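You operate a simulated robot arm through the tools that you are given. There is no shell and no other tool. Be economical: measure what you need, move in short steps, check, and stop when the job is done.

The job below is to be done with a simulated two-armed robot. You get a single attempt, and the scene is never put back.

## Task
Move the washed tray to the table and shut the washer down.
Fine: tray on the middle of the table; drawer shut, dial to cold, power off.

It is judged by the outcome, as a careful person would: the job done as asked, and still so three seconds after it is handed in. It fails if anything else is knocked over, pushed out of place, dropped, spilled or broken.

## Robot
Two 6-joint arms with two-finger parallel grippers on one trunk, on a base that drives. Base frame: it is fixed to the floor where the robot stands at the start and does not move with it; the origin is under the middle of the robot, x ahead of it, y to its left, z up. Lengths are in mm, angles in rad, forces in N, time in s.
The left shoulder is at the start at [70, 166, 1445], the right one opposite. Places, roughly: blue rinse button [800, -100, 1000]; green wash button [700, -200, 1000]; plastic tray [1500, 250, 250]; top of the kitting table [1400, 400, 800]; washer drawer [900, -100, 700]; washer heat dial [900, 0, 1000]; washer switch [700, -300, 1000]. Payload 3.91 kg a hand.
The tool frame of a hand sits at the grasp point between the pads (the TCP): z along the fingers, y along the line on which they close. The tips reach 30 mm beyond it. Largest opening 110 mm; finger width 20, thickness 10; the body of the gripper, 48 by 112 mm, starts 55 mm behind the TCP.
Orientation is that of the tool frame in the base frame, as a unit quaternion [w, x, y, z]. With the fingers straight down and closing along the base's y, the tool's x points along the base's -x, its y along +y and its z along -z.

## Interface
- The arms move only by the tool play_rows. It takes "left_series", "right_series" or both (then of equal length, played together; a hand with none holds still); each is one flat list of numbers, 7 for each row, row after row: the shift along the tool's x, y, z in mm, then the turn, a rotation vector about the tool's x, y, z in rad, then the gripper command, from -1 (fully open) to 1 (shut), values between in proportion. In form: [x, y, z, rx, ry, rz, fingers, x, y, z, rx, ry, rz, fingers, ...]. A call has 1 to 12 rows; each row shifts and turns the commanded pose from where the row before left it, along the tool's axes as they then stand. Each row takes 0.2 s and may step no farther than 50 mm and 0.15 rad from the row before; otherwise, or with a gripper value out of range, the whole call is refused. Where a pose cannot be reached the arm comes as near as it can. A force on the tool above 60 N (or 10 N above the force at the start of the call, whichever is more), or a blocked arm, ends the call early, and 0.2 s more pass. Each finger travels about 108 mm/s and halts on what it meets, pressing with about 21 N; the grip force reading is that of the motor and also rises with nothing between the fingers. The clock runs only during rows and for 0.2 s after the last one: add rows that do not move to give the fingers time. The reply holds the time, the measured pose of the TCP, the force on the tool along the base axes, the opening and the grip force, in the units named above and with some noise, with the torque about the TCP (base axes, N m) and any sound that the robot's microphone picked up.
- Cameras (640 x 400 px; columns grow to the right, rows downward): "scene" is now at [117.5, 24, 1648.9]; the picture's right is [0.19, -0.98, 0.00], its down [-0.77, -0.15, -0.62] and it looks along [0.61, 0.12, -0.79] (base axes); focal length 251 px, centre (320, 200). "left" rides on the left gripper at [77, -7, -114] in its tool frame; the picture's right is [0.09, 1.00, 0.00], its down [-0.80, 0.07, -0.59] and it looks along [-0.59, 0.05, 0.80] (tool axes); focal length 270 px, centre (320, 200). "right" rides on the right gripper at [77, 7, -115] in its tool frame; the picture's right is [-0.09, 1.00, 0.00], its down [-0.80, -0.07, -0.59] and it looks along [-0.59, -0.05, 0.80] (tool axes); focal length 270 px, centre (320, 200). There is no depth. A picture from a camera that has moved, and an enlarged one, comes with that camera's place and axes in the base frame and with its lens. The place of the scene camera against the robot may be out by one fixed shift of up to 18 mm in any direction.
- snapshot(camera): a new picture of that camera. No time passes.
- lift_body(by): slides the trunk up (or, below 0, down) by that many mm; the arms and the scene camera ride with it, the base frame stays. It gives what a move gives, with no picture.
- drive_base(legs): drives the robot by 1 to 6 legs, each [ahead, left, turn to the left] in mm, mm and rad, along the robot's own axes; the way and the turn of a leg run together, so that a leg with both is an arc; at most 1500 mm and 3.142 rad a leg. The arms and the cameras ride along, it lands a little off, and it stops where it bumps. It gives what a move gives.
- turn_head(pan, tilt): turns the head with the scene camera to pan (to the left, within 1.501 rad either way) and tilt (down, from -0.506 to 1.204), counted from straight ahead of the robot. It gives what a move gives.
- zoom(camera, box): a new picture of the part [left, top, right, bottom] of that camera's present view, enlarged. No time passes.
- close_job(): hands the job in; it is judged then, once.

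Work in short steps. Places have to be worked out from the pictures, the camera data and where the tool is seen: move nearer, look again, correct. Check each grasp and each placing, and mend what went wrong. You have 120 turns and 88 pictures in all, those below and enlarged ones among them. Open the grippers and draw the arms clear of the work before you hand the job in, unless the task says otherwise; then end with one line.

The tools are called by a JSON object that holds its "method" and its "body". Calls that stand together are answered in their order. play_rows: Moves the arms, as the interface text tells. Its arguments: {"type":"object","properties":{"left_series":{"type":"array"},"right_series":{"type":"array"}},"required":[]} The other tools are called the same way: lift_body (by) slides the trunk up or down; drive_base (legs) drives the base; turn_head (pan, tilt) turns the head that bears the scene camera; snapshot (camera) takes a picture; zoom (camera, box) takes an enlarged picture of a part of a camera's view; close_job () hands the job in.

At the start:

```text
time_s: 0.0
left_tool_pos: [639.5, 181.4, 1000.6]
left_tool_rot: [0.0, 0.0, 1.0, 0.001]
left_contact_force: [0.8, 0.4, -0.1]
left_torque: [-0.02, -0.01, 0.04]
left_grip_width: 110.1
left_grip_force: 0.0
right_tool_pos: [525.3, -238.0, 998.7]
right_tool_rot: [0.002, 0.0, 1.0, 0.0]
right_contact_force: [0.1, -0.6, -0.4]
right_torque: [0.0, 0.02, -0.02]
right_grip_width: 110.0
right_grip_force: 0.1
trunk travel left (down, up): [-940.0, 0.0]
robot x, y, heading: [1.2, -0.7, -0.003]
head pan, tilt: [0.188, 0.902]
```

scene: 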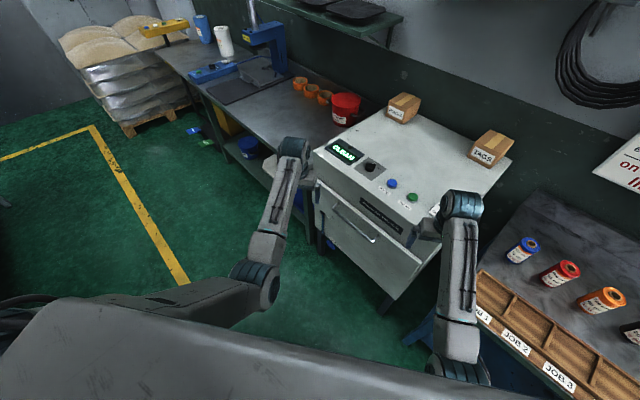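
right: 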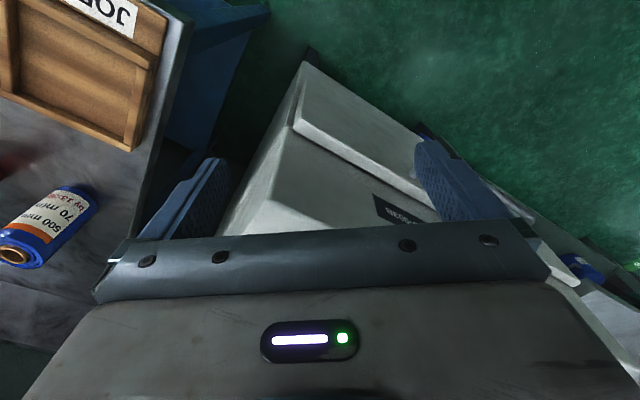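
left: 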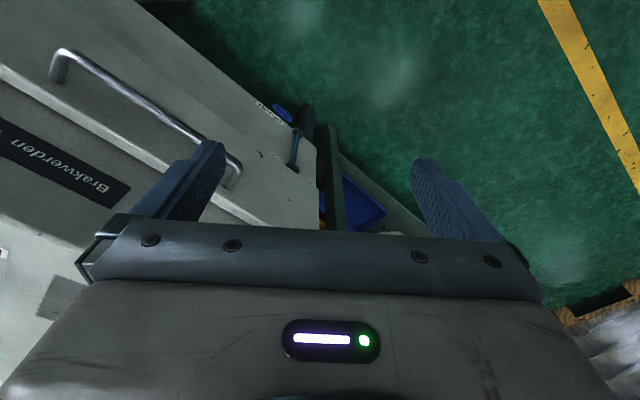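

The washer stands ahead with its display reading something like "CLEAN". I enlarge the panel and the table area to understand the state.

{"method": "zoom", "body": {"camera": "scene", "box": [290, 80, 530, 230]}}

{"method": "zoom", "body": {"camera": "scene", "box": [150, 0, 390, 150]}}

```text
2.67 times, centred on (410, 155) of scene
camera zoom: at [117.5, 24.0, 1648.9], right [0.19, -0.98, 0.0], down [-0.77, -0.15, -0.62], along [0.61, 0.12, -0.79], focal length 670 px, centre (80, 320)
```

zoom: 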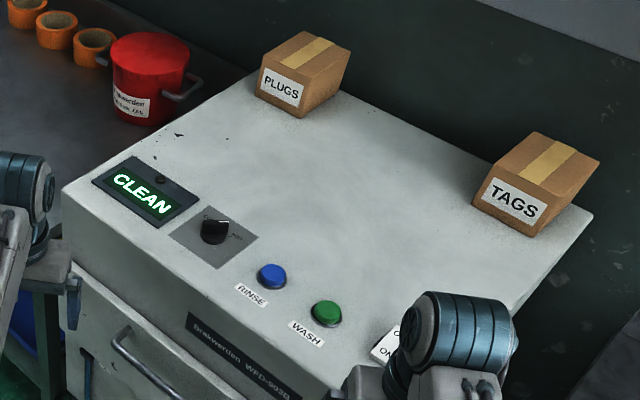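

```text
2.67 times, centred on (270, 75) of scene
camera zoom: at [117.5, 24.0, 1648.9], right [0.19, -0.98, 0.0], down [-0.77, -0.15, -0.62], along [0.61, 0.12, -0.79], focal length 670 px, centre (453, 533)
```

zoom: 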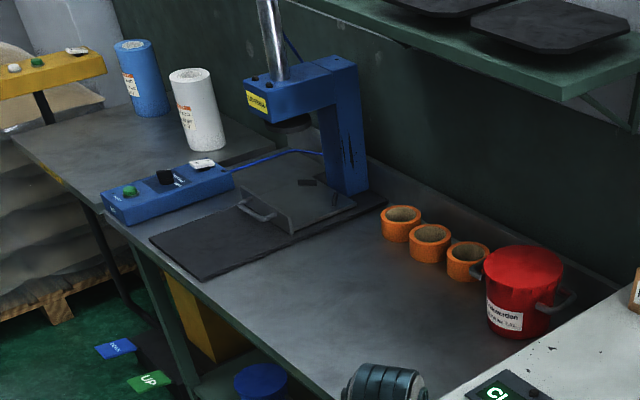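

I look for the tray (listed low, behind/under the table) by panning the head around.

{"method": "turn_head", "body": {"pan": 0.5, "tilt": 0.6}}

{"method": "snapshot", "body": {"camera": "scene"}}

```text
time_s: 0.8
left_tool_pos: [638.8, 182.0, 1000.2]
left_tool_rot: [0.0, 0.001, 1.0, -0.001]
left_contact_force: [-0.9, -0.5, -0.1]
left_torque: [-0.02, 0.02, 0.02]
left_grip_width: 109.9
left_grip_force: 0.1
right_tool_pos: [526.5, -237.7, 998.9]
right_tool_rot: [0.002, 0.0, 1.0, 0.0]
right_contact_force: [-0.3, 0.1, 0.2]
right_torque: [-0.02, -0.01, -0.04]
right_grip_width: 110.0
right_grip_force: 0.1
trunk travel left (down, up): [-940.0, 0.0]
robot x, y, heading: [-1.5, -0.5, -0.001]
head pan, tilt: [0.499, 0.6]
```

```text
82 pictures are left
camera scene: at [121.0, 52.1, 1673.8], right [0.48, -0.88, 0.0], down [-0.5, -0.27, -0.82], along [0.72, 0.39, -0.57], focal length 251 px, centre (320, 200)
```

scene: 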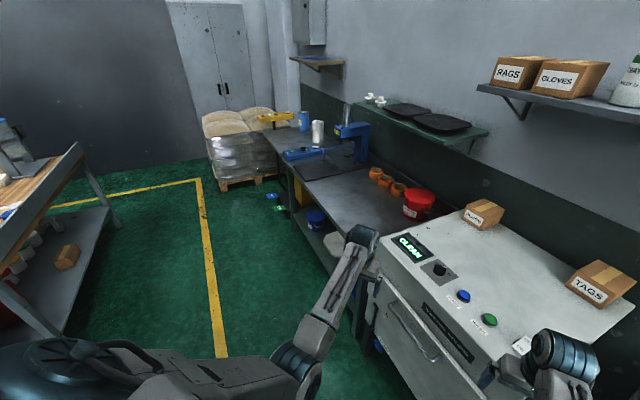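

A whitish item is on the lower shelf of the table, beside a blue bucket. I zoom there and on the wall shelf.

{"method": "zoom", "body": {"camera": "scene", "box": [270, 180, 390, 255]}}

{"method": "zoom", "body": {"camera": "scene", "box": [260, 80, 500, 230]}}

{"method": "zoom", "body": {"camera": "scene", "box": [360, 200, 600, 350]}}

```text
5.33 times, centred on (330, 218) of scene
camera zoom: at [121.0, 52.1, 1673.8], right [0.48, -0.88, 0.0], down [-0.5, -0.27, -0.82], along [0.72, 0.39, -0.57], focal length 1340 px, centre (267, 107)
```

zoom: 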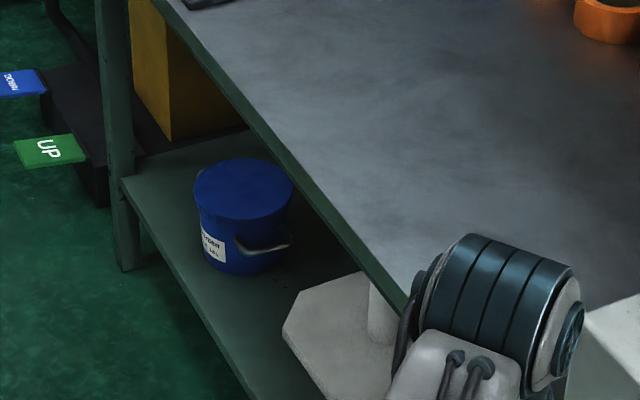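

```text
2.67 times, centred on (380, 155) of scene
camera zoom: at [121.0, 52.1, 1673.8], right [0.48, -0.88, 0.0], down [-0.5, -0.27, -0.82], along [0.72, 0.39, -0.57], focal length 670 px, centre (160, 320)
```

zoom: 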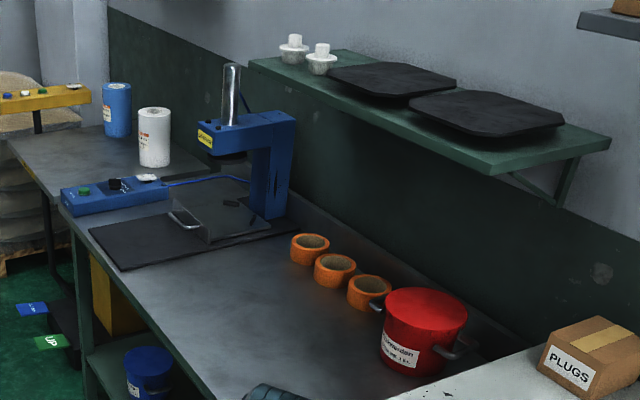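

```text
2.67 times, centred on (480, 275) of scene
camera zoom: at [121.0, 52.1, 1673.8], right [0.48, -0.88, 0.0], down [-0.5, -0.27, -0.82], along [0.72, 0.39, -0.57], focal length 670 px, centre (-107, 0)
```

zoom: 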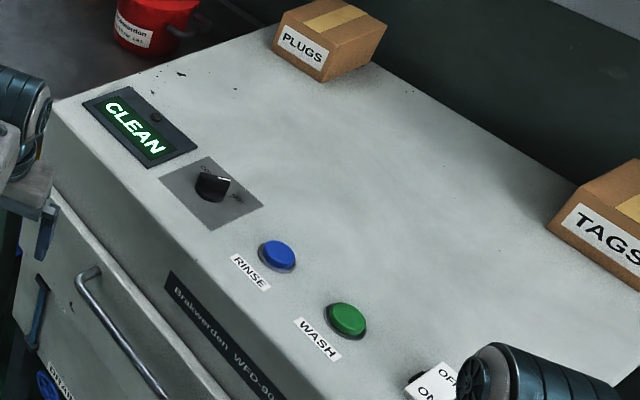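

The front of the washer runs obliquely (facing direction about (-0.83, 0.56)), so I back off, turn to face it squarely (heading about -0.59) and shift left, keeping the arms clear.

{"method": "drive_base", "body": {"legs": [[-300, 0, 0], [0, 0, -0.59], [20, 600, 0]]}}

{"method": "turn_head", "body": {"pan": 0.0, "tilt": 0.7}}

{"method": "snapshot", "body": {"camera": "scene"}}

```text
time_s: 7.4
left_tool_pos: [695.7, 267.3, 999.6]
left_tool_rot: [0.001, 0.297, 0.955, 0.0]
left_contact_force: [0.0, 0.4, 0.9]
left_torque: [0.01, 0.01, -0.01]
left_grip_width: 110.0
left_grip_force: 0.1
right_tool_pos: [364.0, -13.9, 998.1]
right_tool_rot: [0.001, 0.297, 0.955, 0.0]
right_contact_force: [-0.5, -1.1, -0.3]
right_torque: [0.02, 0.0, -0.02]
right_grip_width: 109.9
right_grip_force: 0.0
trunk travel left (down, up): [-940.0, 0.0]
robot x, y, heading: [69.6, 484.7, -0.606]
head pan, tilt: [0.499, 0.6]
```

```text
time_s: 8.3
left_tool_pos: [696.9, 269.2, 1000.4]
left_tool_rot: [0.0, 0.298, 0.955, 0.0]
left_contact_force: [0.2, -0.3, -0.2]
left_torque: [0.0, -0.02, -0.02]
left_grip_width: 110.1
left_grip_force: 0.1
right_tool_pos: [365.2, -13.8, 998.5]
right_tool_rot: [0.001, 0.297, 0.955, 0.0]
right_contact_force: [0.9, -0.8, -0.5]
right_torque: [0.0, -0.01, 0.02]
right_grip_width: 110.0
right_grip_force: 0.0
trunk travel left (down, up): [-940.0, 0.0]
robot x, y, heading: [70.4, 482.8, -0.605]
head pan, tilt: [0.0, 0.7]
```

```text
78 pictures are left
camera scene: at [171.8, 415.5, 1665.3], right [-0.57, -0.82, 0.0], down [-0.53, 0.36, -0.76], along [0.63, -0.43, -0.64], focal length 251 px, centre (320, 200)
```

scene: 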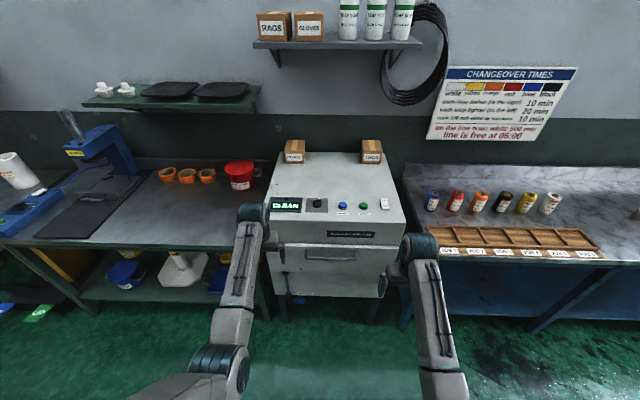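

Now square to the washer. I zoom on the lower shelf and on the washer front.

{"method": "zoom", "body": {"camera": "scene", "box": [90, 220, 282, 340]}}

{"method": "zoom", "body": {"camera": "scene", "box": [240, 180, 432, 300]}}

```text
3.33 times, centred on (186, 280) of scene
camera zoom: at [171.8, 415.5, 1665.3], right [-0.57, -0.82, 0.0], down [-0.53, 0.36, -0.76], along [0.63, -0.43, -0.64], focal length 837 px, centre (767, -67)
```

zoom: 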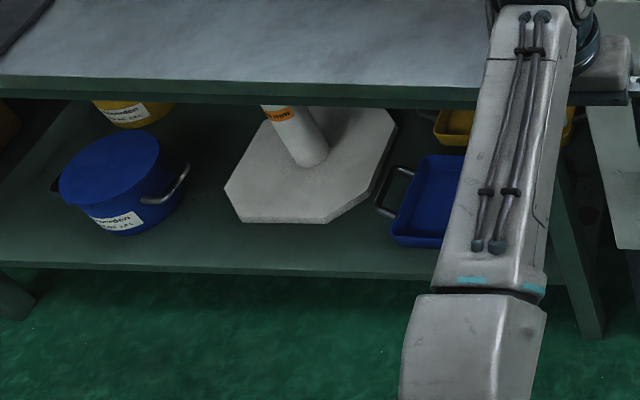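

```text
3.33 times, centred on (336, 240) of scene
camera zoom: at [171.8, 415.5, 1665.3], right [-0.57, -0.82, 0.0], down [-0.53, 0.36, -0.76], along [0.63, -0.43, -0.64], focal length 837 px, centre (267, 67)
```

zoom: 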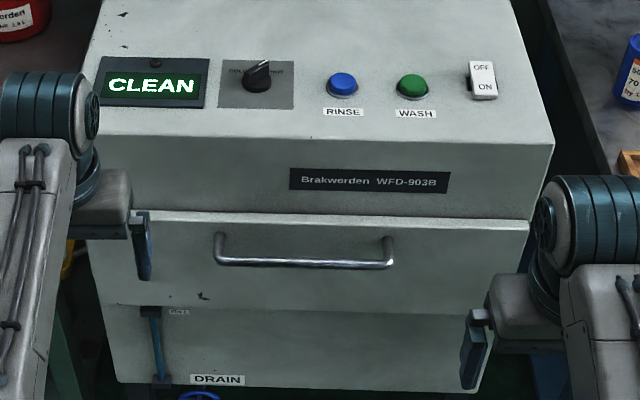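

The likely washed tray is inside the washer drawer (display "CLEAN"); handle bar at about (712, -22, 747). I turn the right hand to point forward with its fingers closing vertically, to grip the bar.

{"method": "play_rows", "body": {"right_series": [0, 0, 0, -0.0864, -0.0864, 0.0864, -1, 0, 0, 0, -0.0864, -0.0864, 0.0864, -1, 0, 0, 0, -0.0864, -0.0864, 0.0864, -1, 0, 0, 0, -0.0864, -0.0864, 0.0864, -1, 0, 0, 0, -0.0864, -0.0864, 0.0864, -1, 0, 0, 0, -0.0864, -0.0864, 0.0864, -1, 0, 0, 0, -0.0864, -0.0864, 0.0864, -1, 0, 0, 0, -0.0864, -0.0864, 0.0864, -1, 0, 0, 0, -0.0864, -0.0864, 0.0864, -1, 0, 0, 0, -0.0864, -0.0864, 0.0864, -1, 0, 0, 0, -0.0864, -0.0864, 0.0864, -1, 0, 0, 0, -0.0864, -0.0864, 0.0864, -1]}}

{"method": "play_rows", "body": {"right_series": [0, 0, 0, -0.0864, -0.0864, 0.0864, -1, 0, 0, 0, -0.0864, -0.0864, 0.0864, -1]}}

{"method": "lift_body", "body": {"by": -255}}

{"method": "snapshot", "body": {"camera": "right"}}

{"method": "snapshot", "body": {"camera": "scene"}}

```text
time_s: 10.9
left_tool_pos: [697.0, 270.5, 999.8]
left_tool_rot: [-0.001, 0.297, 0.955, -0.001]
left_contact_force: [0.5, -1.2, -0.1]
left_torque: [0.0, -0.01, 0.02]
left_grip_width: 109.9
left_grip_force: 0.1
right_tool_pos: [364.6, -12.7, 998.8]
right_tool_rot: [0.567, 0.616, 0.459, 0.298]
right_contact_force: [-0.8, -0.1, -0.8]
right_torque: [0.0, 0.01, -0.03]
right_grip_width: 110.0
right_grip_force: 0.1
trunk travel left (down, up): [-940.0, 0.0]
robot x, y, heading: [64.5, 481.8, -0.604]
head pan, tilt: [0.0, 0.7]
```

```text
time_s: 11.6
left_tool_pos: [696.8, 269.1, 1000.4]
left_tool_rot: [0.0, 0.296, 0.955, -0.001]
left_contact_force: [-0.2, -0.7, 1.1]
left_torque: [0.0, 0.0, 0.03]
left_grip_width: 110.2
left_grip_force: 0.0
right_tool_pos: [366.5, -9.9, 1003.0]
right_tool_rot: [0.612, 0.618, 0.371, 0.325]
right_contact_force: [0.4, -0.8, -0.7]
right_torque: [-0.02, 0.0, 0.0]
right_grip_width: 110.1
right_grip_force: 0.0
right hand out of reach, approached as far as the arm can: row 2
trunk travel left (down, up): [-940.0, 0.0]
robot x, y, heading: [66.3, 480.0, -0.608]
head pan, tilt: [0.0, 0.7]
```

```text
time_s: 14.2
left_tool_pos: [697.4, 269.3, 744.6]
left_tool_rot: [0.001, 0.297, 0.955, -0.001]
left_contact_force: [0.2, -0.3, -0.5]
left_torque: [-0.01, -0.02, 0.0]
left_grip_width: 109.9
left_grip_force: 0.1
right_tool_pos: [366.4, -8.7, 747.7]
right_tool_rot: [0.611, 0.618, 0.372, 0.328]
right_contact_force: [-0.8, 0.1, 1.2]
right_torque: [0.0, 0.0, -0.02]
right_grip_width: 110.1
right_grip_force: 0.1
trunk travel left (down, up): [-685.0, 255.0]
robot x, y, heading: [66.6, 479.4, -0.604]
head pan, tilt: [0.0, 0.7]
```

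```text
75 pictures are left
camera right: at [306.8, 115.0, 753.5], right [0.01, -0.05, 1.0], down [-0.92, -0.38, -0.01], along [0.38, -0.92, -0.05], focal length 270 px, centre (320, 200)
```

right: 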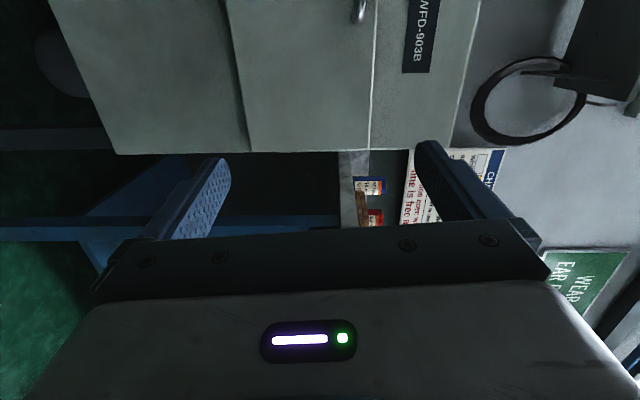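

```text
74 pictures are left
camera scene: at [171.4, 415.3, 1410.3], right [-0.57, -0.82, 0.0], down [-0.53, 0.37, -0.76], along [0.63, -0.43, -0.64], focal length 251 px, centre (320, 200)
```

scene: 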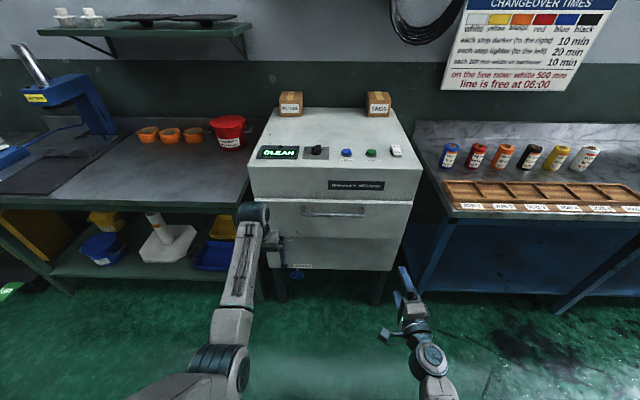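

Handle is at about (712, -15, 755). I retract the left hand by 200 mm so it keeps clear of the table, then drive left and a bit forward to line the right hand up with the handle.

{"method": "play_rows", "body": {"left_series": [50, 0, 0, 0, 0, 0, -1, 50, 0, 0, 0, 0, 0, -1, 50, 0, 0, 0, 0, 0, -1, 50, 0, 0, 0, 0, 0, -1]}}

{"method": "drive_base", "body": {"legs": [[0, 190, 0], [130, 0, 0]]}}

{"method": "snapshot", "body": {"camera": "right"}}

{"method": "snapshot", "body": {"camera": "scene"}}

```text
time_s: 15.2
left_tool_pos: [530.9, 381.9, 738.1]
left_tool_rot: [0.003, 0.297, 0.955, -0.001]
left_contact_force: [-1.1, 0.5, -0.2]
left_torque: [0.01, 0.0, -0.01]
left_grip_width: 109.8
left_grip_force: 0.1
left hand out of reach, approached as far as the arm can: row 3, 4
right_tool_pos: [367.0, -8.3, 748.5]
right_tool_rot: [0.611, 0.617, 0.371, 0.328]
right_contact_force: [0.1, -0.4, 0.4]
right_torque: [-0.05, 0.01, 0.01]
right_grip_width: 109.8
right_grip_force: 0.0
trunk travel left (down, up): [-685.0, 255.0]
robot x, y, heading: [67.1, 481.4, -0.598]
head pan, tilt: [0.0, 0.7]
```

```text
time_s: 17.6
left_tool_pos: [748.0, 460.5, 737.3]
left_tool_rot: [0.002, 0.299, 0.954, 0.0]
left_contact_force: [0.0, -0.1, 0.0]
left_torque: [0.02, 0.02, 0.04]
left_grip_width: 109.8
left_grip_force: 0.0
right_tool_pos: [582.4, 70.3, 747.1]
right_tool_rot: [0.612, 0.619, 0.37, 0.326]
right_contact_force: [0.4, 0.0, -0.2]
right_torque: [-0.03, 0.02, 0.01]
right_grip_width: 109.9
right_grip_force: 0.1
trunk travel left (down, up): [-685.0, 255.0]
robot x, y, heading: [283.0, 563.2, -0.609]
head pan, tilt: [0.0, 0.7]
```

```text
73 pictures are left
camera right: at [522.6, 195.3, 753.3], right [0.01, -0.05, 1.0], down [-0.92, -0.38, -0.01], along [0.38, -0.92, -0.05], focal length 270 px, centre (320, 200)
```

right: 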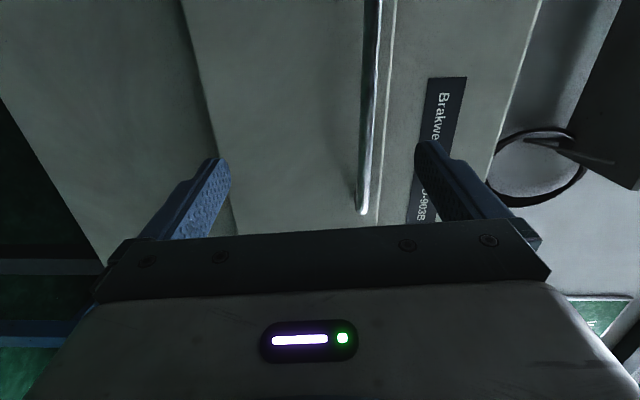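

```text
72 pictures are left
camera scene: at [388.4, 495.8, 1410.2], right [-0.57, -0.82, 0.0], down [-0.53, 0.37, -0.76], along [0.63, -0.44, -0.64], focal length 251 px, centre (320, 200)
```

scene: 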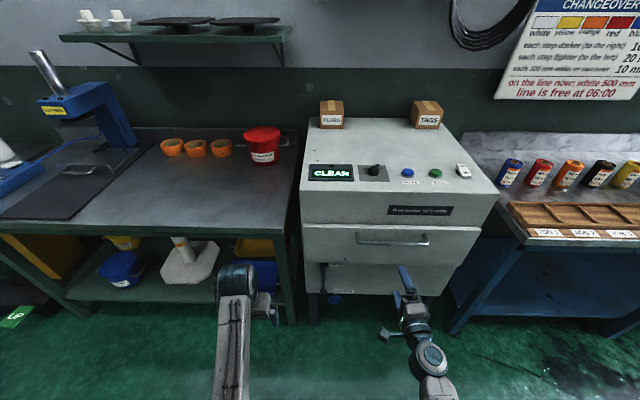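

The handle centre now triangulates to about (698, -6, 787): about 138 mm ahead of the right TCP and 40 mm above it. I raise the trunk 40 mm, advance 80 mm and look again.

{"method": "lift_body", "body": {"by": 40}}

{"method": "play_rows", "body": {"right_series": [0, 0, 40, 0, 0, 0, -1, 0, 0, 40, 0, 0, 0, -1]}}

{"method": "snapshot", "body": {"camera": "right"}}

{"method": "zoom", "body": {"camera": "scene", "box": [280, 150, 520, 300]}}

```text
time_s: 18.4
left_tool_pos: [748.1, 460.5, 777.6]
left_tool_rot: [0.002, 0.299, 0.954, -0.001]
left_contact_force: [-0.3, -0.1, 1.1]
left_torque: [0.0, -0.01, 0.02]
left_grip_width: 110.2
left_grip_force: 0.0
right_tool_pos: [581.0, 71.3, 787.5]
right_tool_rot: [0.612, 0.618, 0.37, 0.326]
right_contact_force: [-0.3, 0.2, -0.1]
right_torque: [0.01, -0.03, 0.01]
right_grip_width: 110.2
right_grip_force: 0.0
trunk travel left (down, up): [-725.0, 215.0]
robot x, y, heading: [286.6, 561.3, -0.607]
head pan, tilt: [0.0, 0.7]
```

```text
time_s: 19.1
left_tool_pos: [749.0, 459.8, 776.0]
left_tool_rot: [0.001, 0.299, 0.954, -0.001]
left_contact_force: [0.3, 0.0, -0.7]
left_torque: [0.01, 0.02, 0.06]
left_grip_width: 110.3
left_grip_force: 0.0
right_tool_pos: [652.7, 27.2, 783.6]
right_tool_rot: [0.611, 0.619, 0.37, 0.326]
right_contact_force: [0.0, 0.3, 0.4]
right_torque: [0.0, -0.01, 0.01]
right_grip_width: 110.0
right_grip_force: 0.2
trunk travel left (down, up): [-725.0, 215.0]
robot x, y, heading: [285.1, 561.8, -0.612]
head pan, tilt: [0.0, 0.7]
```

```text
71 pictures are left
camera right: at [592.8, 151.1, 790.1], right [0.01, -0.05, 1.0], down [-0.92, -0.38, -0.01], along [0.38, -0.92, -0.06], focal length 270 px, centre (320, 200)
```

right: 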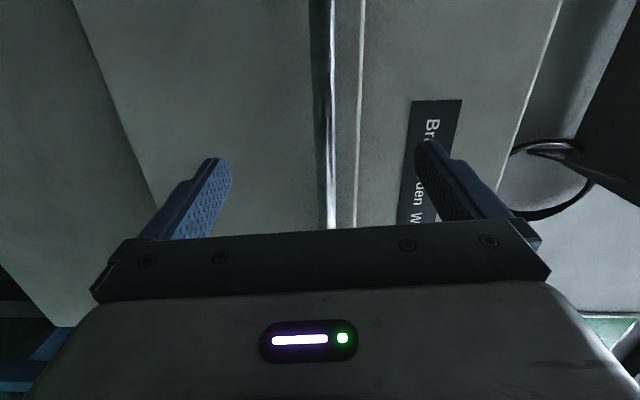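

```text
2.67 times, centred on (400, 225) of scene
camera zoom: at [389.6, 495.3, 1450.1], right [-0.57, -0.82, 0.0], down [-0.53, 0.37, -0.76], along [0.63, -0.44, -0.65], focal length 670 px, centre (107, 133)
```

zoom: 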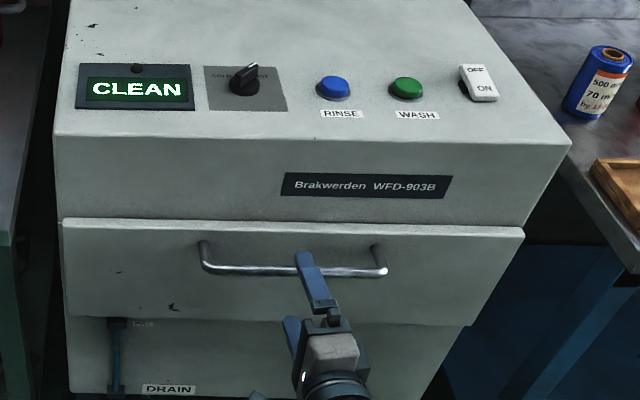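

The bar runs centrally between the open fingers. I advance 45 mm more and look.

{"method": "play_rows", "body": {"right_series": [0, 0, 25, 0, 0, 0, -1, 0, 0, 20, 0, 0, 0, -1]}}

{"method": "snapshot", "body": {"camera": "right"}}

{"method": "zoom", "body": {"camera": "scene", "box": [340, 190, 468, 270]}}

```text
time_s: 19.6
left_tool_pos: [749.4, 459.7, 777.5]
left_tool_rot: [0.002, 0.299, 0.954, -0.001]
left_contact_force: [0.7, 0.0, -0.9]
left_torque: [0.03, 0.01, 0.0]
left_grip_width: 110.2
left_grip_force: 0.0
right_tool_pos: [687.4, 5.5, 782.5]
right_tool_rot: [0.612, 0.618, 0.37, 0.327]
right_contact_force: [-0.5, -0.8, -0.2]
right_torque: [-0.01, -0.01, 0.01]
right_grip_width: 110.2
right_grip_force: 0.0
trunk travel left (down, up): [-725.0, 215.0]
robot x, y, heading: [282.4, 564.0, -0.602]
head pan, tilt: [0.0, 0.7]
```

```text
69 pictures are left
camera right: at [628.0, 129.9, 788.3], right [0.01, -0.05, 1.0], down [-0.92, -0.38, -0.01], along [0.38, -0.92, -0.05], focal length 270 px, centre (320, 200)
```

right: 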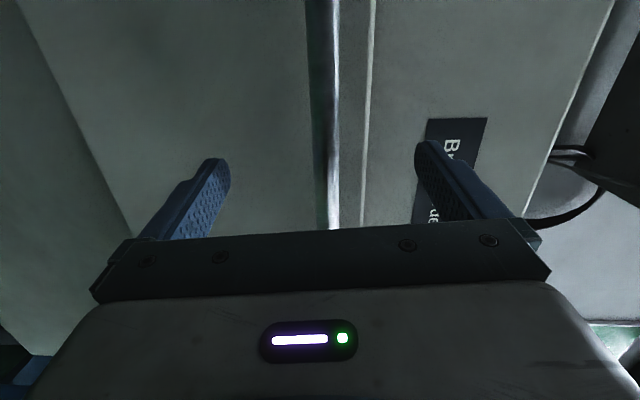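

```text
5.00 times, centred on (404, 230) of scene
camera zoom: at [388.7, 495.9, 1450.2], right [-0.57, -0.82, 0.0], down [-0.53, 0.37, -0.76], along [0.63, -0.44, -0.64], focal length 1256 px, centre (-100, 50)
```

zoom: 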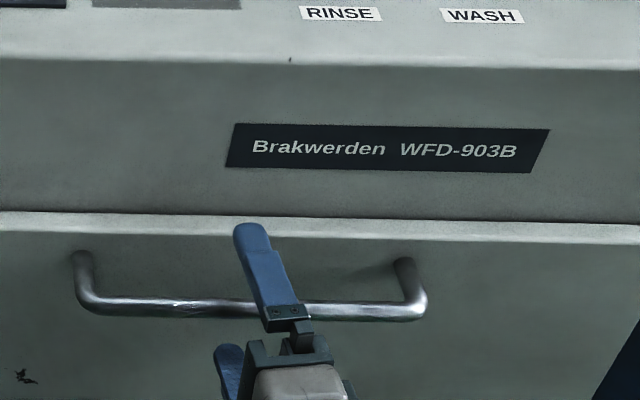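

I ease forward 8 mm more and close the fingers on the bar.

{"method": "play_rows", "body": {"right_series": [0, 0, 8, 0, 0, 0, -1, 0, 0, 0, 0, 0, 0, 1, 0, 0, 0, 0, 0, 0, 1, 0, 0, 0, 0, 0, 0, 1, 0, 0, 0, 0, 0, 0, 1]}}

{"method": "snapshot", "body": {"camera": "right"}}

```text
time_s: 20.9
left_tool_pos: [747.5, 460.5, 777.5]
left_tool_rot: [0.002, 0.3, 0.954, -0.001]
left_contact_force: [0.3, -0.8, 0.6]
left_torque: [0.0, 0.01, -0.04]
left_grip_width: 110.0
left_grip_force: 0.1
right_tool_pos: [694.2, 3.2, 785.1]
right_tool_rot: [0.613, 0.617, 0.369, 0.328]
right_contact_force: [2.5, -2.4, 13.8]
right_torque: [0.83, -0.64, 0.05]
right_grip_width: 14.7
right_grip_force: 45.2
trunk travel left (down, up): [-725.0, 215.0]
robot x, y, heading: [285.9, 563.2, -0.606]
head pan, tilt: [0.0, 0.7]
```

```text
67 pictures are left
camera right: at [634.8, 126.2, 791.1], right [0.01, -0.05, 1.0], down [-0.92, -0.38, -0.01], along [0.38, -0.92, -0.05], focal length 270 px, centre (320, 200)
```

right: 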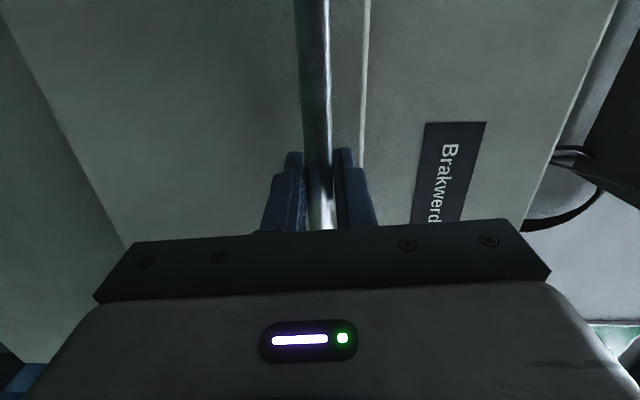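

The bar is gripped (14.7 mm). I pull the drawer by backing the base 120 mm and check.

{"method": "drive_base", "body": {"legs": [[-120, 0, 0]]}}

{"method": "snapshot", "body": {"camera": "scene"}}

```text
time_s: 22.1
left_tool_pos: [651.0, 531.1, 777.8]
left_tool_rot: [0.004, 0.298, 0.955, -0.002]
left_contact_force: [0.2, 0.5, -0.1]
left_torque: [-0.01, -0.02, 0.01]
left_grip_width: 110.2
left_grip_force: 0.0
right_tool_pos: [598.6, 71.7, 785.2]
right_tool_rot: [0.613, 0.616, 0.371, 0.328]
right_contact_force: [7.5, 9.3, 17.7]
right_torque: [0.72, -0.67, 0.06]
right_grip_width: 14.8
right_grip_force: 45.1
trunk travel left (down, up): [-725.0, 215.0]
robot x, y, heading: [188.7, 636.3, -0.608]
head pan, tilt: [0.0, 0.7]
```

```text
66 pictures are left
camera scene: at [290.3, 568.0, 1450.7], right [-0.57, -0.82, 0.0], down [-0.53, 0.36, -0.77], along [0.63, -0.44, -0.64], focal length 251 px, centre (320, 200)
```

scene: 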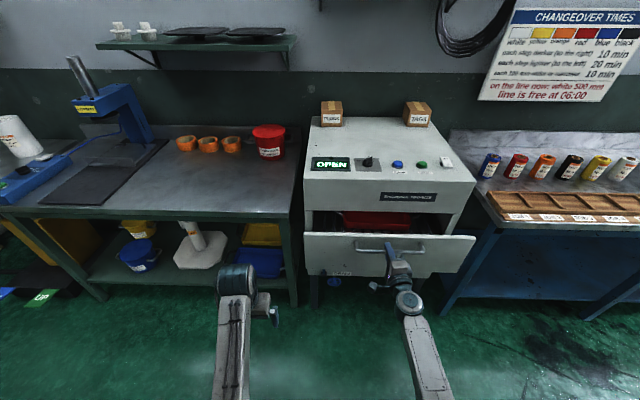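

The drawer is opening, the display reads "OPEN", and a red tray shows. I pull on.

{"method": "drive_base", "body": {"legs": [[-130, 0, 0]]}}

{"method": "snapshot", "body": {"camera": "scene"}}

```text
time_s: 23.4
left_tool_pos: [547.0, 604.5, 775.4]
left_tool_rot: [0.002, 0.297, 0.955, -0.004]
left_contact_force: [-0.6, -0.3, 0.2]
left_torque: [0.01, 0.02, 0.01]
left_grip_width: 110.2
left_grip_force: 0.0
right_tool_pos: [495.7, 147.6, 784.9]
right_tool_rot: [0.612, 0.616, 0.373, 0.327]
right_contact_force: [24.5, 29.6, 5.8]
right_torque: [0.72, -0.64, 0.08]
right_grip_width: 14.8
right_grip_force: 44.8
trunk travel left (down, up): [-725.0, 215.0]
robot x, y, heading: [83.2, 699.5, -0.606]
head pan, tilt: [0.0, 0.7]
```

```text
65 pictures are left
camera scene: at [189.2, 643.4, 1450.4], right [-0.57, -0.82, 0.01], down [-0.53, 0.36, -0.77], along [0.63, -0.44, -0.64], focal length 251 px, centre (320, 200)
```

scene: 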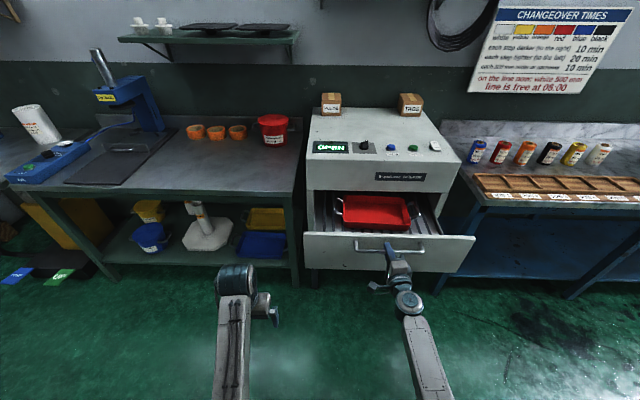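

A red tray with a handle at each end sits in the drawer. I relieve the sideways load and zoom in.

{"method": "play_rows", "body": {"right_series": [8, 0, 0, 0, 0, 0, 1, 0, 0, 0, 0, 0, 0, 1]}}

{"method": "zoom", "body": {"camera": "scene", "box": [288, 165, 480, 285]}}

```text
time_s: 24.0
left_tool_pos: [544.5, 600.0, 778.7]
left_tool_rot: [0.002, 0.298, 0.954, 0.0]
left_contact_force: [0.3, 0.9, -0.4]
left_torque: [0.0, -0.01, 0.0]
left_grip_width: 109.9
left_grip_force: 0.0
right_tool_pos: [497.0, 147.4, 786.0]
right_tool_rot: [0.612, 0.617, 0.369, 0.329]
right_contact_force: [-11.5, -18.9, 9.4]
right_torque: [0.64, -0.48, -0.79]
right_grip_width: 14.4
right_grip_force: 45.0
trunk travel left (down, up): [-725.0, 215.0]
robot x, y, heading: [80.4, 706.1, -0.605]
head pan, tilt: [0.0, 0.7]
```

```text
3.33 times, centred on (384, 225) of scene
camera zoom: at [182.1, 634.2, 1450.5], right [-0.57, -0.82, 0.0], down [-0.53, 0.37, -0.77], along [0.63, -0.43, -0.64], focal length 837 px, centre (107, 117)
```

zoom: 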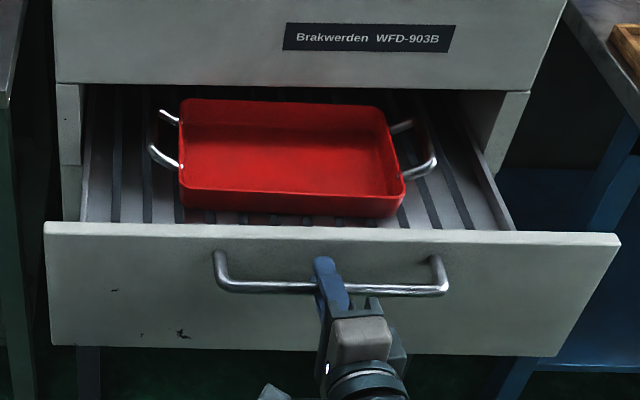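

Tray is nearly clear; I pull another 80 mm for clearance over its rear edge.

{"method": "drive_base", "body": {"legs": [[-80, 2, 0]]}}

{"method": "zoom", "body": {"camera": "scene", "box": [272, 145, 496, 285]}}

```text
time_s: 25.0
left_tool_pos: [478.8, 645.9, 780.1]
left_tool_rot: [0.005, 0.298, 0.955, 0.001]
left_contact_force: [-0.2, -0.1, -0.3]
left_torque: [-0.03, -0.03, 0.03]
left_grip_width: 109.8
left_grip_force: 0.0
right_tool_pos: [430.7, 197.2, 785.7]
right_tool_rot: [0.612, 0.617, 0.369, 0.331]
right_contact_force: [-17.7, -26.0, 13.3]
right_torque: [0.76, -0.67, -0.2]
right_grip_width: 14.4
right_grip_force: 45.0
trunk travel left (down, up): [-725.0, 215.0]
robot x, y, heading: [15.3, 750.0, -0.608]
head pan, tilt: [0.0, 0.7]
```

```text
2.86 times, centred on (384, 215) of scene
camera zoom: at [115.1, 681.9, 1450.7], right [-0.57, -0.82, 0.0], down [-0.53, 0.37, -0.77], along [0.63, -0.43, -0.64], focal length 718 px, centre (137, 157)
```

zoom: 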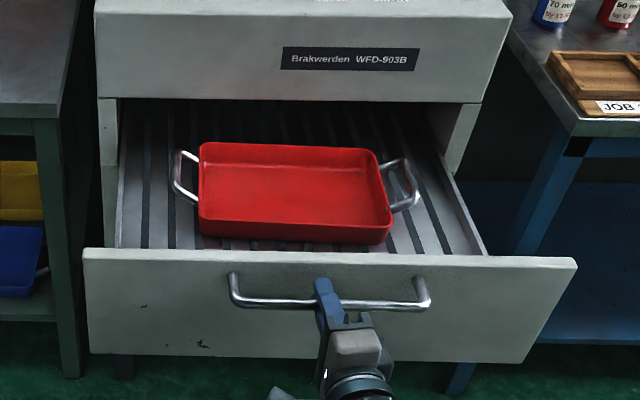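

The tray is clear of the washer body, handles about 320 mm apart, centre about (597, 92). I release the drawer handle, back the right hand off, and raise the trunk.

{"method": "play_rows", "body": {"right_series": [0, 0, 0, 0, 0, 0, -1, 0, 0, 0, 0, 0, 0, -1, 0, 0, 0, 0, 0, 0, -1, 0, 0, -40, 0, 0, 0, -1, 0, 0, -40, 0, 0, 0, -1, 0, 0, -20, 0, 0, 0, -1]}}

{"method": "lift_body", "body": {"by": 150}}

{"method": "play_rows", "body": {"right_series": [0, 0, 0, 0.0864, 0.0864, -0.0864, -1, 0, 0, 0, 0.0864, 0.0864, -0.0864, -1, 0, 0, 0, 0.0864, 0.0864, -0.0864, -1, 0, 0, 0, 0.0864, 0.0864, -0.0864, -1, 0, 0, 0, 0.0864, 0.0864, -0.0864, -1, 0, 0, 0, 0.0864, 0.0864, -0.0864, -1, 0, 0, 0, 0.0864, 0.0864, -0.0864, -1, 0, 0, 0, 0.0864, 0.0864, -0.0864, -1, 0, 0, 0, 0.0864, 0.0864, -0.0864, -1, 0, 0, 0, 0.0864, 0.0864, -0.0864, -1, 0, 0, 0, 0.0864, 0.0864, -0.0864, -1, 0, 0, 0, 0.0864, 0.0864, -0.0864, -1]}}

{"method": "play_rows", "body": {"right_series": [0, 0, 0, 0.0864, 0.0864, -0.0864, -1, 0, 0, 0, 0.0864, 0.0864, -0.0864, -1]}}

```text
time_s: 26.4
left_tool_pos: [480.8, 649.1, 777.3]
left_tool_rot: [0.002, 0.298, 0.954, -0.001]
left_contact_force: [-1.1, -0.2, -0.1]
left_torque: [-0.01, 0.03, -0.01]
left_grip_width: 109.9
left_grip_force: 0.0
right_tool_pos: [349.5, 248.4, 787.9]
right_tool_rot: [0.612, 0.616, 0.37, 0.33]
right_contact_force: [0.1, 0.1, 0.6]
right_torque: [-0.02, -0.03, 0.0]
right_grip_width: 110.0
right_grip_force: 0.1
trunk travel left (down, up): [-725.0, 215.0]
robot x, y, heading: [14.9, 751.9, -0.607]
head pan, tilt: [0.0, 0.7]
```

```text
time_s: 28.2
left_tool_pos: [480.7, 648.2, 927.0]
left_tool_rot: [0.001, 0.299, 0.954, 0.0]
left_contact_force: [1.4, 0.4, -0.5]
left_torque: [-0.04, 0.02, 0.01]
left_grip_width: 110.2
left_grip_force: 0.0
right_tool_pos: [349.7, 248.0, 938.3]
right_tool_rot: [0.612, 0.616, 0.37, 0.329]
right_contact_force: [0.7, -0.4, 0.2]
right_torque: [-0.01, -0.02, -0.04]
right_grip_width: 110.0
right_grip_force: 0.1
trunk travel left (down, up): [-875.0, 65.0]
robot x, y, heading: [13.3, 751.6, -0.605]
head pan, tilt: [0.0, 0.7]
```

```text
time_s: 30.8
left_tool_pos: [481.4, 649.3, 926.9]
left_tool_rot: [0.002, 0.298, 0.955, 0.0]
left_contact_force: [0.5, -0.4, -0.7]
left_torque: [0.03, 0.02, 0.0]
left_grip_width: 110.4
left_grip_force: 0.0
right_tool_pos: [350.0, 247.9, 936.9]
right_tool_rot: [0.083, 0.344, 0.934, 0.04]
right_contact_force: [0.3, 0.1, 0.6]
right_torque: [0.0, 0.01, 0.04]
right_grip_width: 110.1
right_grip_force: 0.1
trunk travel left (down, up): [-875.0, 65.0]
robot x, y, heading: [15.1, 752.0, -0.607]
head pan, tilt: [0.0, 0.7]
```

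```text
time_s: 31.4
left_tool_pos: [482.6, 649.7, 926.8]
left_tool_rot: [0.002, 0.299, 0.954, -0.001]
left_contact_force: [-0.3, -0.6, 0.5]
left_torque: [-0.02, 0.02, -0.02]
left_grip_width: 109.7
left_grip_force: 0.2
right_tool_pos: [350.5, 246.9, 936.5]
right_tool_rot: [-0.024, 0.263, 0.964, -0.019]
right_contact_force: [0.2, -0.5, -0.1]
right_torque: [0.0, 0.01, -0.04]
right_grip_width: 110.1
right_grip_force: 0.0
trunk travel left (down, up): [-875.0, 65.0]
robot x, y, heading: [18.7, 752.3, -0.602]
head pan, tilt: [0.0, 0.7]
```

Both hands are high. I turn the base a touch to align with the drawer, shift right 195 and ahead 250 so both hands hover above the tray, and level the right hand.

{"method": "drive_base", "body": {"legs": [[0, 0, -0.022], [0, -195, 0], [250, 0, 0]]}}

{"method": "play_rows", "body": {"right_series": [0, 0, 0, -0.051, -0.034, 0.072, -1, 0, 0, 0, 0, 0, 0, -1]}}

{"method": "snapshot", "body": {"camera": "scene"}}

{"method": "snapshot", "body": {"camera": "left"}}

{"method": "snapshot", "body": {"camera": "right"}}

```text
time_s: 34.7
left_tool_pos: [567.2, 331.8, 926.8]
left_tool_rot: [0.002, 0.309, 0.951, 0.0]
left_contact_force: [-0.3, -0.8, 0.0]
left_torque: [-0.02, -0.03, 0.02]
left_grip_width: 110.0
left_grip_force: 0.1
right_tool_pos: [426.6, -64.9, 937.1]
right_tool_rot: [-0.022, 0.276, 0.961, -0.018]
right_contact_force: [-0.7, 0.6, -0.3]
right_torque: [0.01, -0.01, 0.03]
right_grip_width: 110.0
right_grip_force: 0.1
trunk travel left (down, up): [-875.0, 65.0]
robot x, y, heading: [104.2, 448.7, -0.622]
head pan, tilt: [0.0, 0.7]
```

```text
time_s: 35.3
left_tool_pos: [569.9, 332.7, 927.0]
left_tool_rot: [0.002, 0.31, 0.951, 0.0]
left_contact_force: [-0.6, -0.2, 0.0]
left_torque: [0.01, -0.02, 0.02]
left_grip_width: 110.1
left_grip_force: 0.0
right_tool_pos: [429.1, -64.8, 936.0]
right_tool_rot: [0.001, 0.311, 0.95, 0.001]
right_contact_force: [-0.2, -0.1, 0.4]
right_torque: [0.0, 0.04, 0.0]
right_grip_width: 110.1
right_grip_force: 0.1
trunk travel left (down, up): [-875.0, 65.0]
robot x, y, heading: [107.1, 447.7, -0.632]
head pan, tilt: [0.0, 0.7]
```

```text
62 pictures are left
camera scene: at [209.9, 376.2, 1600.3], right [-0.59, -0.81, 0.0], down [-0.52, 0.38, -0.77], along [0.62, -0.45, -0.64], focal length 251 px, centre (320, 200)
```

scene: 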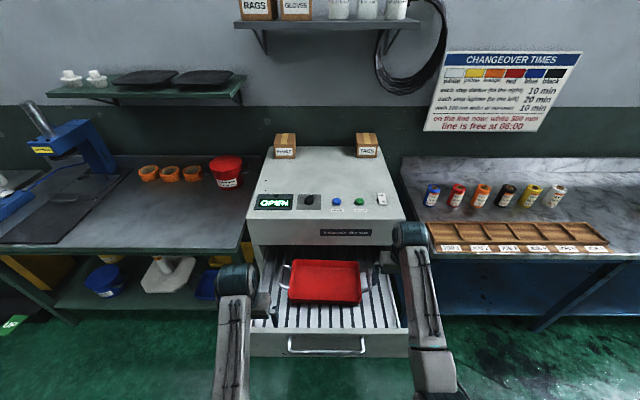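

```text
61 pictures are left
camera left: at [501.5, 372.5, 1040.7], right [0.52, 0.86, 0.0], down [0.69, -0.41, 0.6], along [0.51, -0.31, -0.8], focal length 270 px, centre (320, 200)
```

left: 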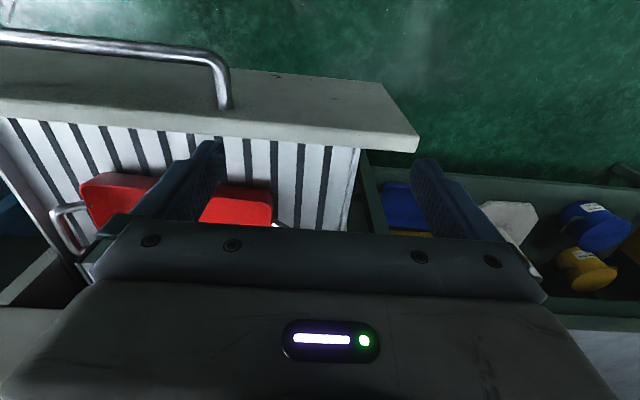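

```text
60 pictures are left
camera right: at [368.1, -15.3, 1050.1], right [0.66, 0.75, 0.0], down [0.6, -0.53, 0.6], along [0.45, -0.39, -0.8], focal length 270 px, centre (320, 200)
```

right: 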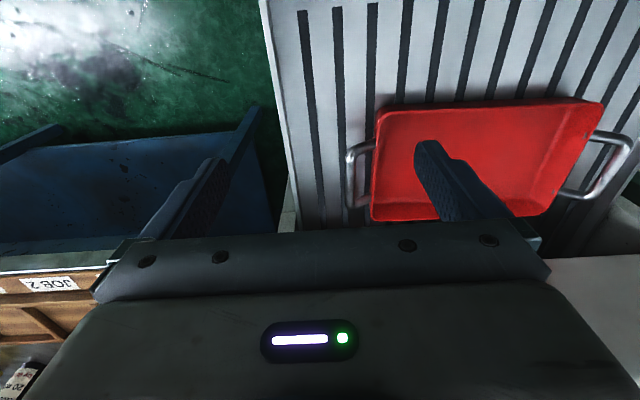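

The tray seems lower than assumed (around z 680). I zoom the scene for a better triangulation.

{"method": "zoom", "body": {"camera": "scene", "box": [240, 240, 416, 350]}}

```text
3.64 times, centred on (328, 295) of scene
camera zoom: at [209.9, 376.2, 1600.3], right [-0.59, -0.81, 0.0], down [-0.52, 0.38, -0.77], along [0.62, -0.45, -0.64], focal length 914 px, centre (291, -146)
```

zoom: 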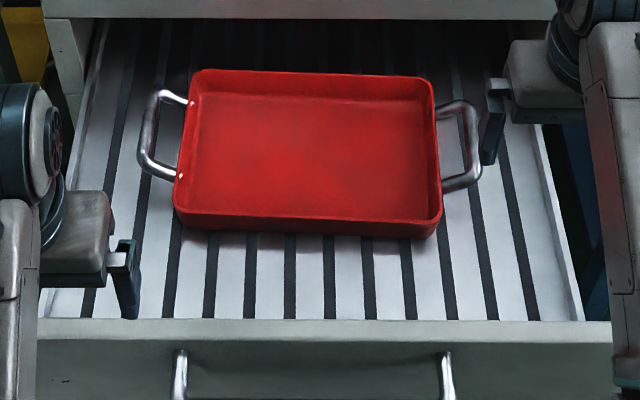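

Handles: left bar about (744, 172, 754), right bar about (535, -100, 753). I drive 100 ahead and 18 right, and place both hands above their bars.

{"method": "drive_base", "body": {"legs": [[100, -18, 0]]}}

{"method": "play_rows", "body": {"left_series": [-45, -3, 0, 0, 0, 0, -1, -45, -3, 0, 0, 0, 0, -1, -45, -4, 0, 0, 0, 0, -1, 0, 0, 0, 0, 0, 0, -1], "right_series": [-2, 18, 0, 0, 0, 0, -1, -2, 18, 0, 0, 0, 0, -1, -2, 17, 0, 0, 0, 0, -1, 0, 0, 0, 0, 0, 0, -1]}}

{"method": "snapshot", "body": {"camera": "left"}}

{"method": "snapshot", "body": {"camera": "right"}}

```text
time_s: 36.5
left_tool_pos: [638.7, 261.5, 927.4]
left_tool_rot: [0.002, 0.309, 0.951, -0.001]
left_contact_force: [-0.2, 0.0, -0.4]
left_torque: [-0.06, 0.03, -0.02]
left_grip_width: 110.1
left_grip_force: 0.1
right_tool_pos: [498.7, -135.6, 937.6]
right_tool_rot: [0.002, 0.309, 0.951, 0.0]
right_contact_force: [0.8, 0.2, 0.7]
right_torque: [0.02, -0.05, -0.01]
right_grip_width: 110.1
right_grip_force: 0.1
trunk travel left (down, up): [-875.0, 65.0]
robot x, y, heading: [180.2, 371.4, -0.629]
head pan, tilt: [0.0, 0.7]
```

```text
time_s: 37.5
left_tool_pos: [738.9, 172.3, 928.1]
left_tool_rot: [0.002, 0.309, 0.951, 0.0]
left_contact_force: [-0.3, 0.8, 0.6]
left_torque: [-0.02, -0.01, 0.01]
left_grip_width: 110.0
left_grip_force: 0.1
right_tool_pos: [535.1, -98.7, 939.5]
right_tool_rot: [0.002, 0.309, 0.951, 0.0]
right_contact_force: [-1.0, -0.3, 0.4]
right_torque: [-0.03, 0.0, -0.02]
right_grip_width: 110.0
right_grip_force: 0.0
trunk travel left (down, up): [-875.0, 65.0]
robot x, y, heading: [179.5, 370.1, -0.628]
head pan, tilt: [0.0, 0.7]
```

```text
58 pictures are left
camera left: at [670.7, 212.4, 1040.6], right [0.51, 0.86, 0.0], down [0.69, -0.41, 0.6], along [0.51, -0.31, -0.8], focal length 270 px, centre (320, 200)
```

left: 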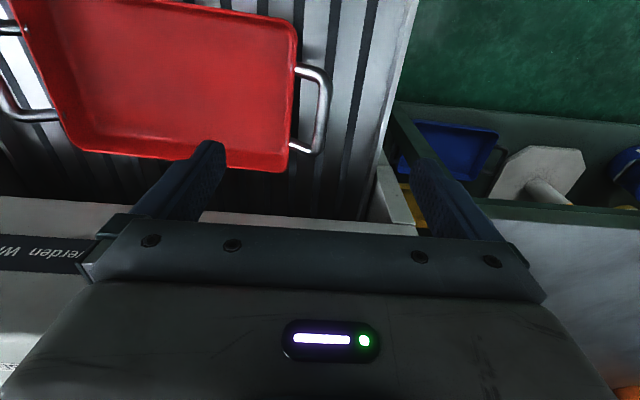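

```text
57 pictures are left
camera right: at [474.4, -48.1, 1052.0], right [0.66, 0.75, 0.0], down [0.6, -0.53, 0.6], along [0.45, -0.39, -0.8], focal length 270 px, centre (320, 200)
```

right: 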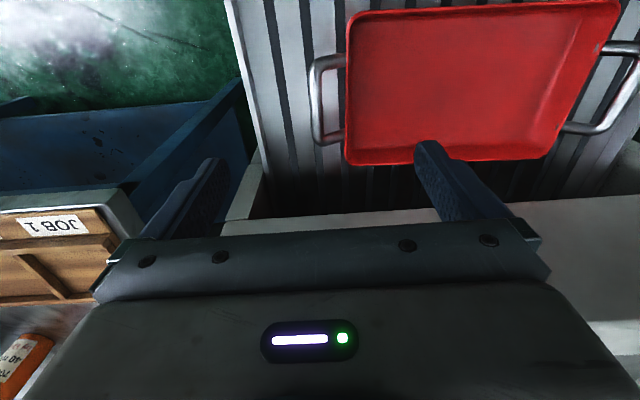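

Refining: the bars are near z 735, left (760, 161), right (547, -114). I correct both hands, set the fingers to about 32 mm open, level them, and lower to hover just over the bars.

{"method": "play_rows", "body": {"left_series": [-12, 2, 0, 0, 0, 0, 0.42, -12, 1, 0, 0, 0, 0, 0.42, 0, 0, 0, 0, 0, 0, 0.42, 0, 0, 0, 0, 0, 0, 0.42], "right_series": [-9, -3, 6, 0, 0, 0, 0.42, -9, -2, 5, 0, 0, 0, 0.42, 0, 0, 0, 0, 0, 0, 0.42, 0, 0, 0, 0, 0, 0, 0.42]}}

{"method": "lift_body", "body": {"by": -128}}

{"method": "snapshot", "body": {"camera": "left"}}

{"method": "snapshot", "body": {"camera": "right"}}

```text
time_s: 38.5
left_tool_pos: [763.2, 160.3, 926.8]
left_tool_rot: [0.002, 0.31, 0.951, 0.0]
left_contact_force: [0.1, 0.1, 0.5]
left_torque: [0.01, 0.01, 0.0]
left_grip_width: 31.8
left_grip_force: 0.1
right_tool_pos: [547.1, -112.9, 927.7]
right_tool_rot: [0.001, 0.31, 0.951, 0.0]
right_contact_force: [0.8, 0.2, 0.1]
right_torque: [0.0, 0.0, 0.03]
right_grip_width: 31.8
right_grip_force: 0.1
trunk travel left (down, up): [-875.0, 65.0]
robot x, y, heading: [177.8, 368.3, -0.631]
head pan, tilt: [0.0, 0.7]
```

```text
time_s: 40.0
left_tool_pos: [761.9, 161.5, 799.7]
left_tool_rot: [0.002, 0.309, 0.951, -0.001]
left_contact_force: [-0.7, 0.6, 0.0]
left_torque: [0.02, 0.0, -0.02]
left_grip_width: 31.5
left_grip_force: 0.1
right_tool_pos: [548.6, -113.2, 799.5]
right_tool_rot: [0.0, 0.31, 0.951, 0.0]
right_contact_force: [-0.4, 0.4, -0.7]
right_torque: [-0.01, -0.02, 0.0]
right_grip_width: 31.9
right_grip_force: 0.1
trunk travel left (down, up): [-747.0, 193.0]
robot x, y, heading: [174.5, 368.5, -0.626]
head pan, tilt: [0.0, 0.7]
```

```text
56 pictures are left
camera left: at [694.6, 200.8, 912.7], right [0.51, 0.86, 0.0], down [0.69, -0.41, 0.6], along [0.51, -0.31, -0.8], focal length 270 px, centre (320, 200)
```

left: 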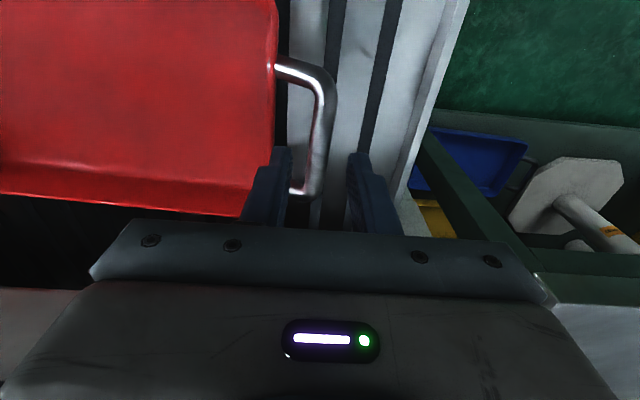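

```text
55 pictures are left
camera right: at [487.3, -63.3, 913.0], right [0.66, 0.75, 0.0], down [0.6, -0.53, 0.6], along [0.45, -0.39, -0.8], focal length 270 px, centre (320, 200)
```

right: 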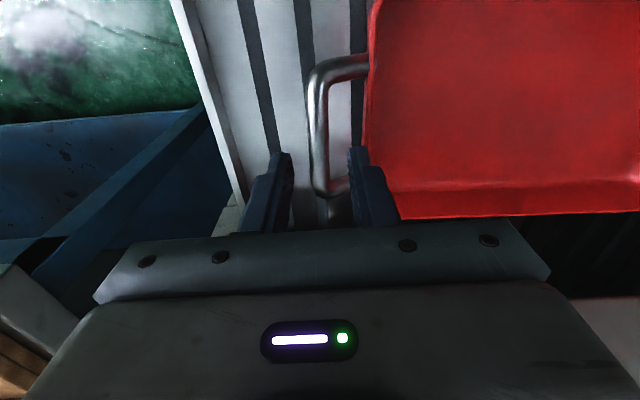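

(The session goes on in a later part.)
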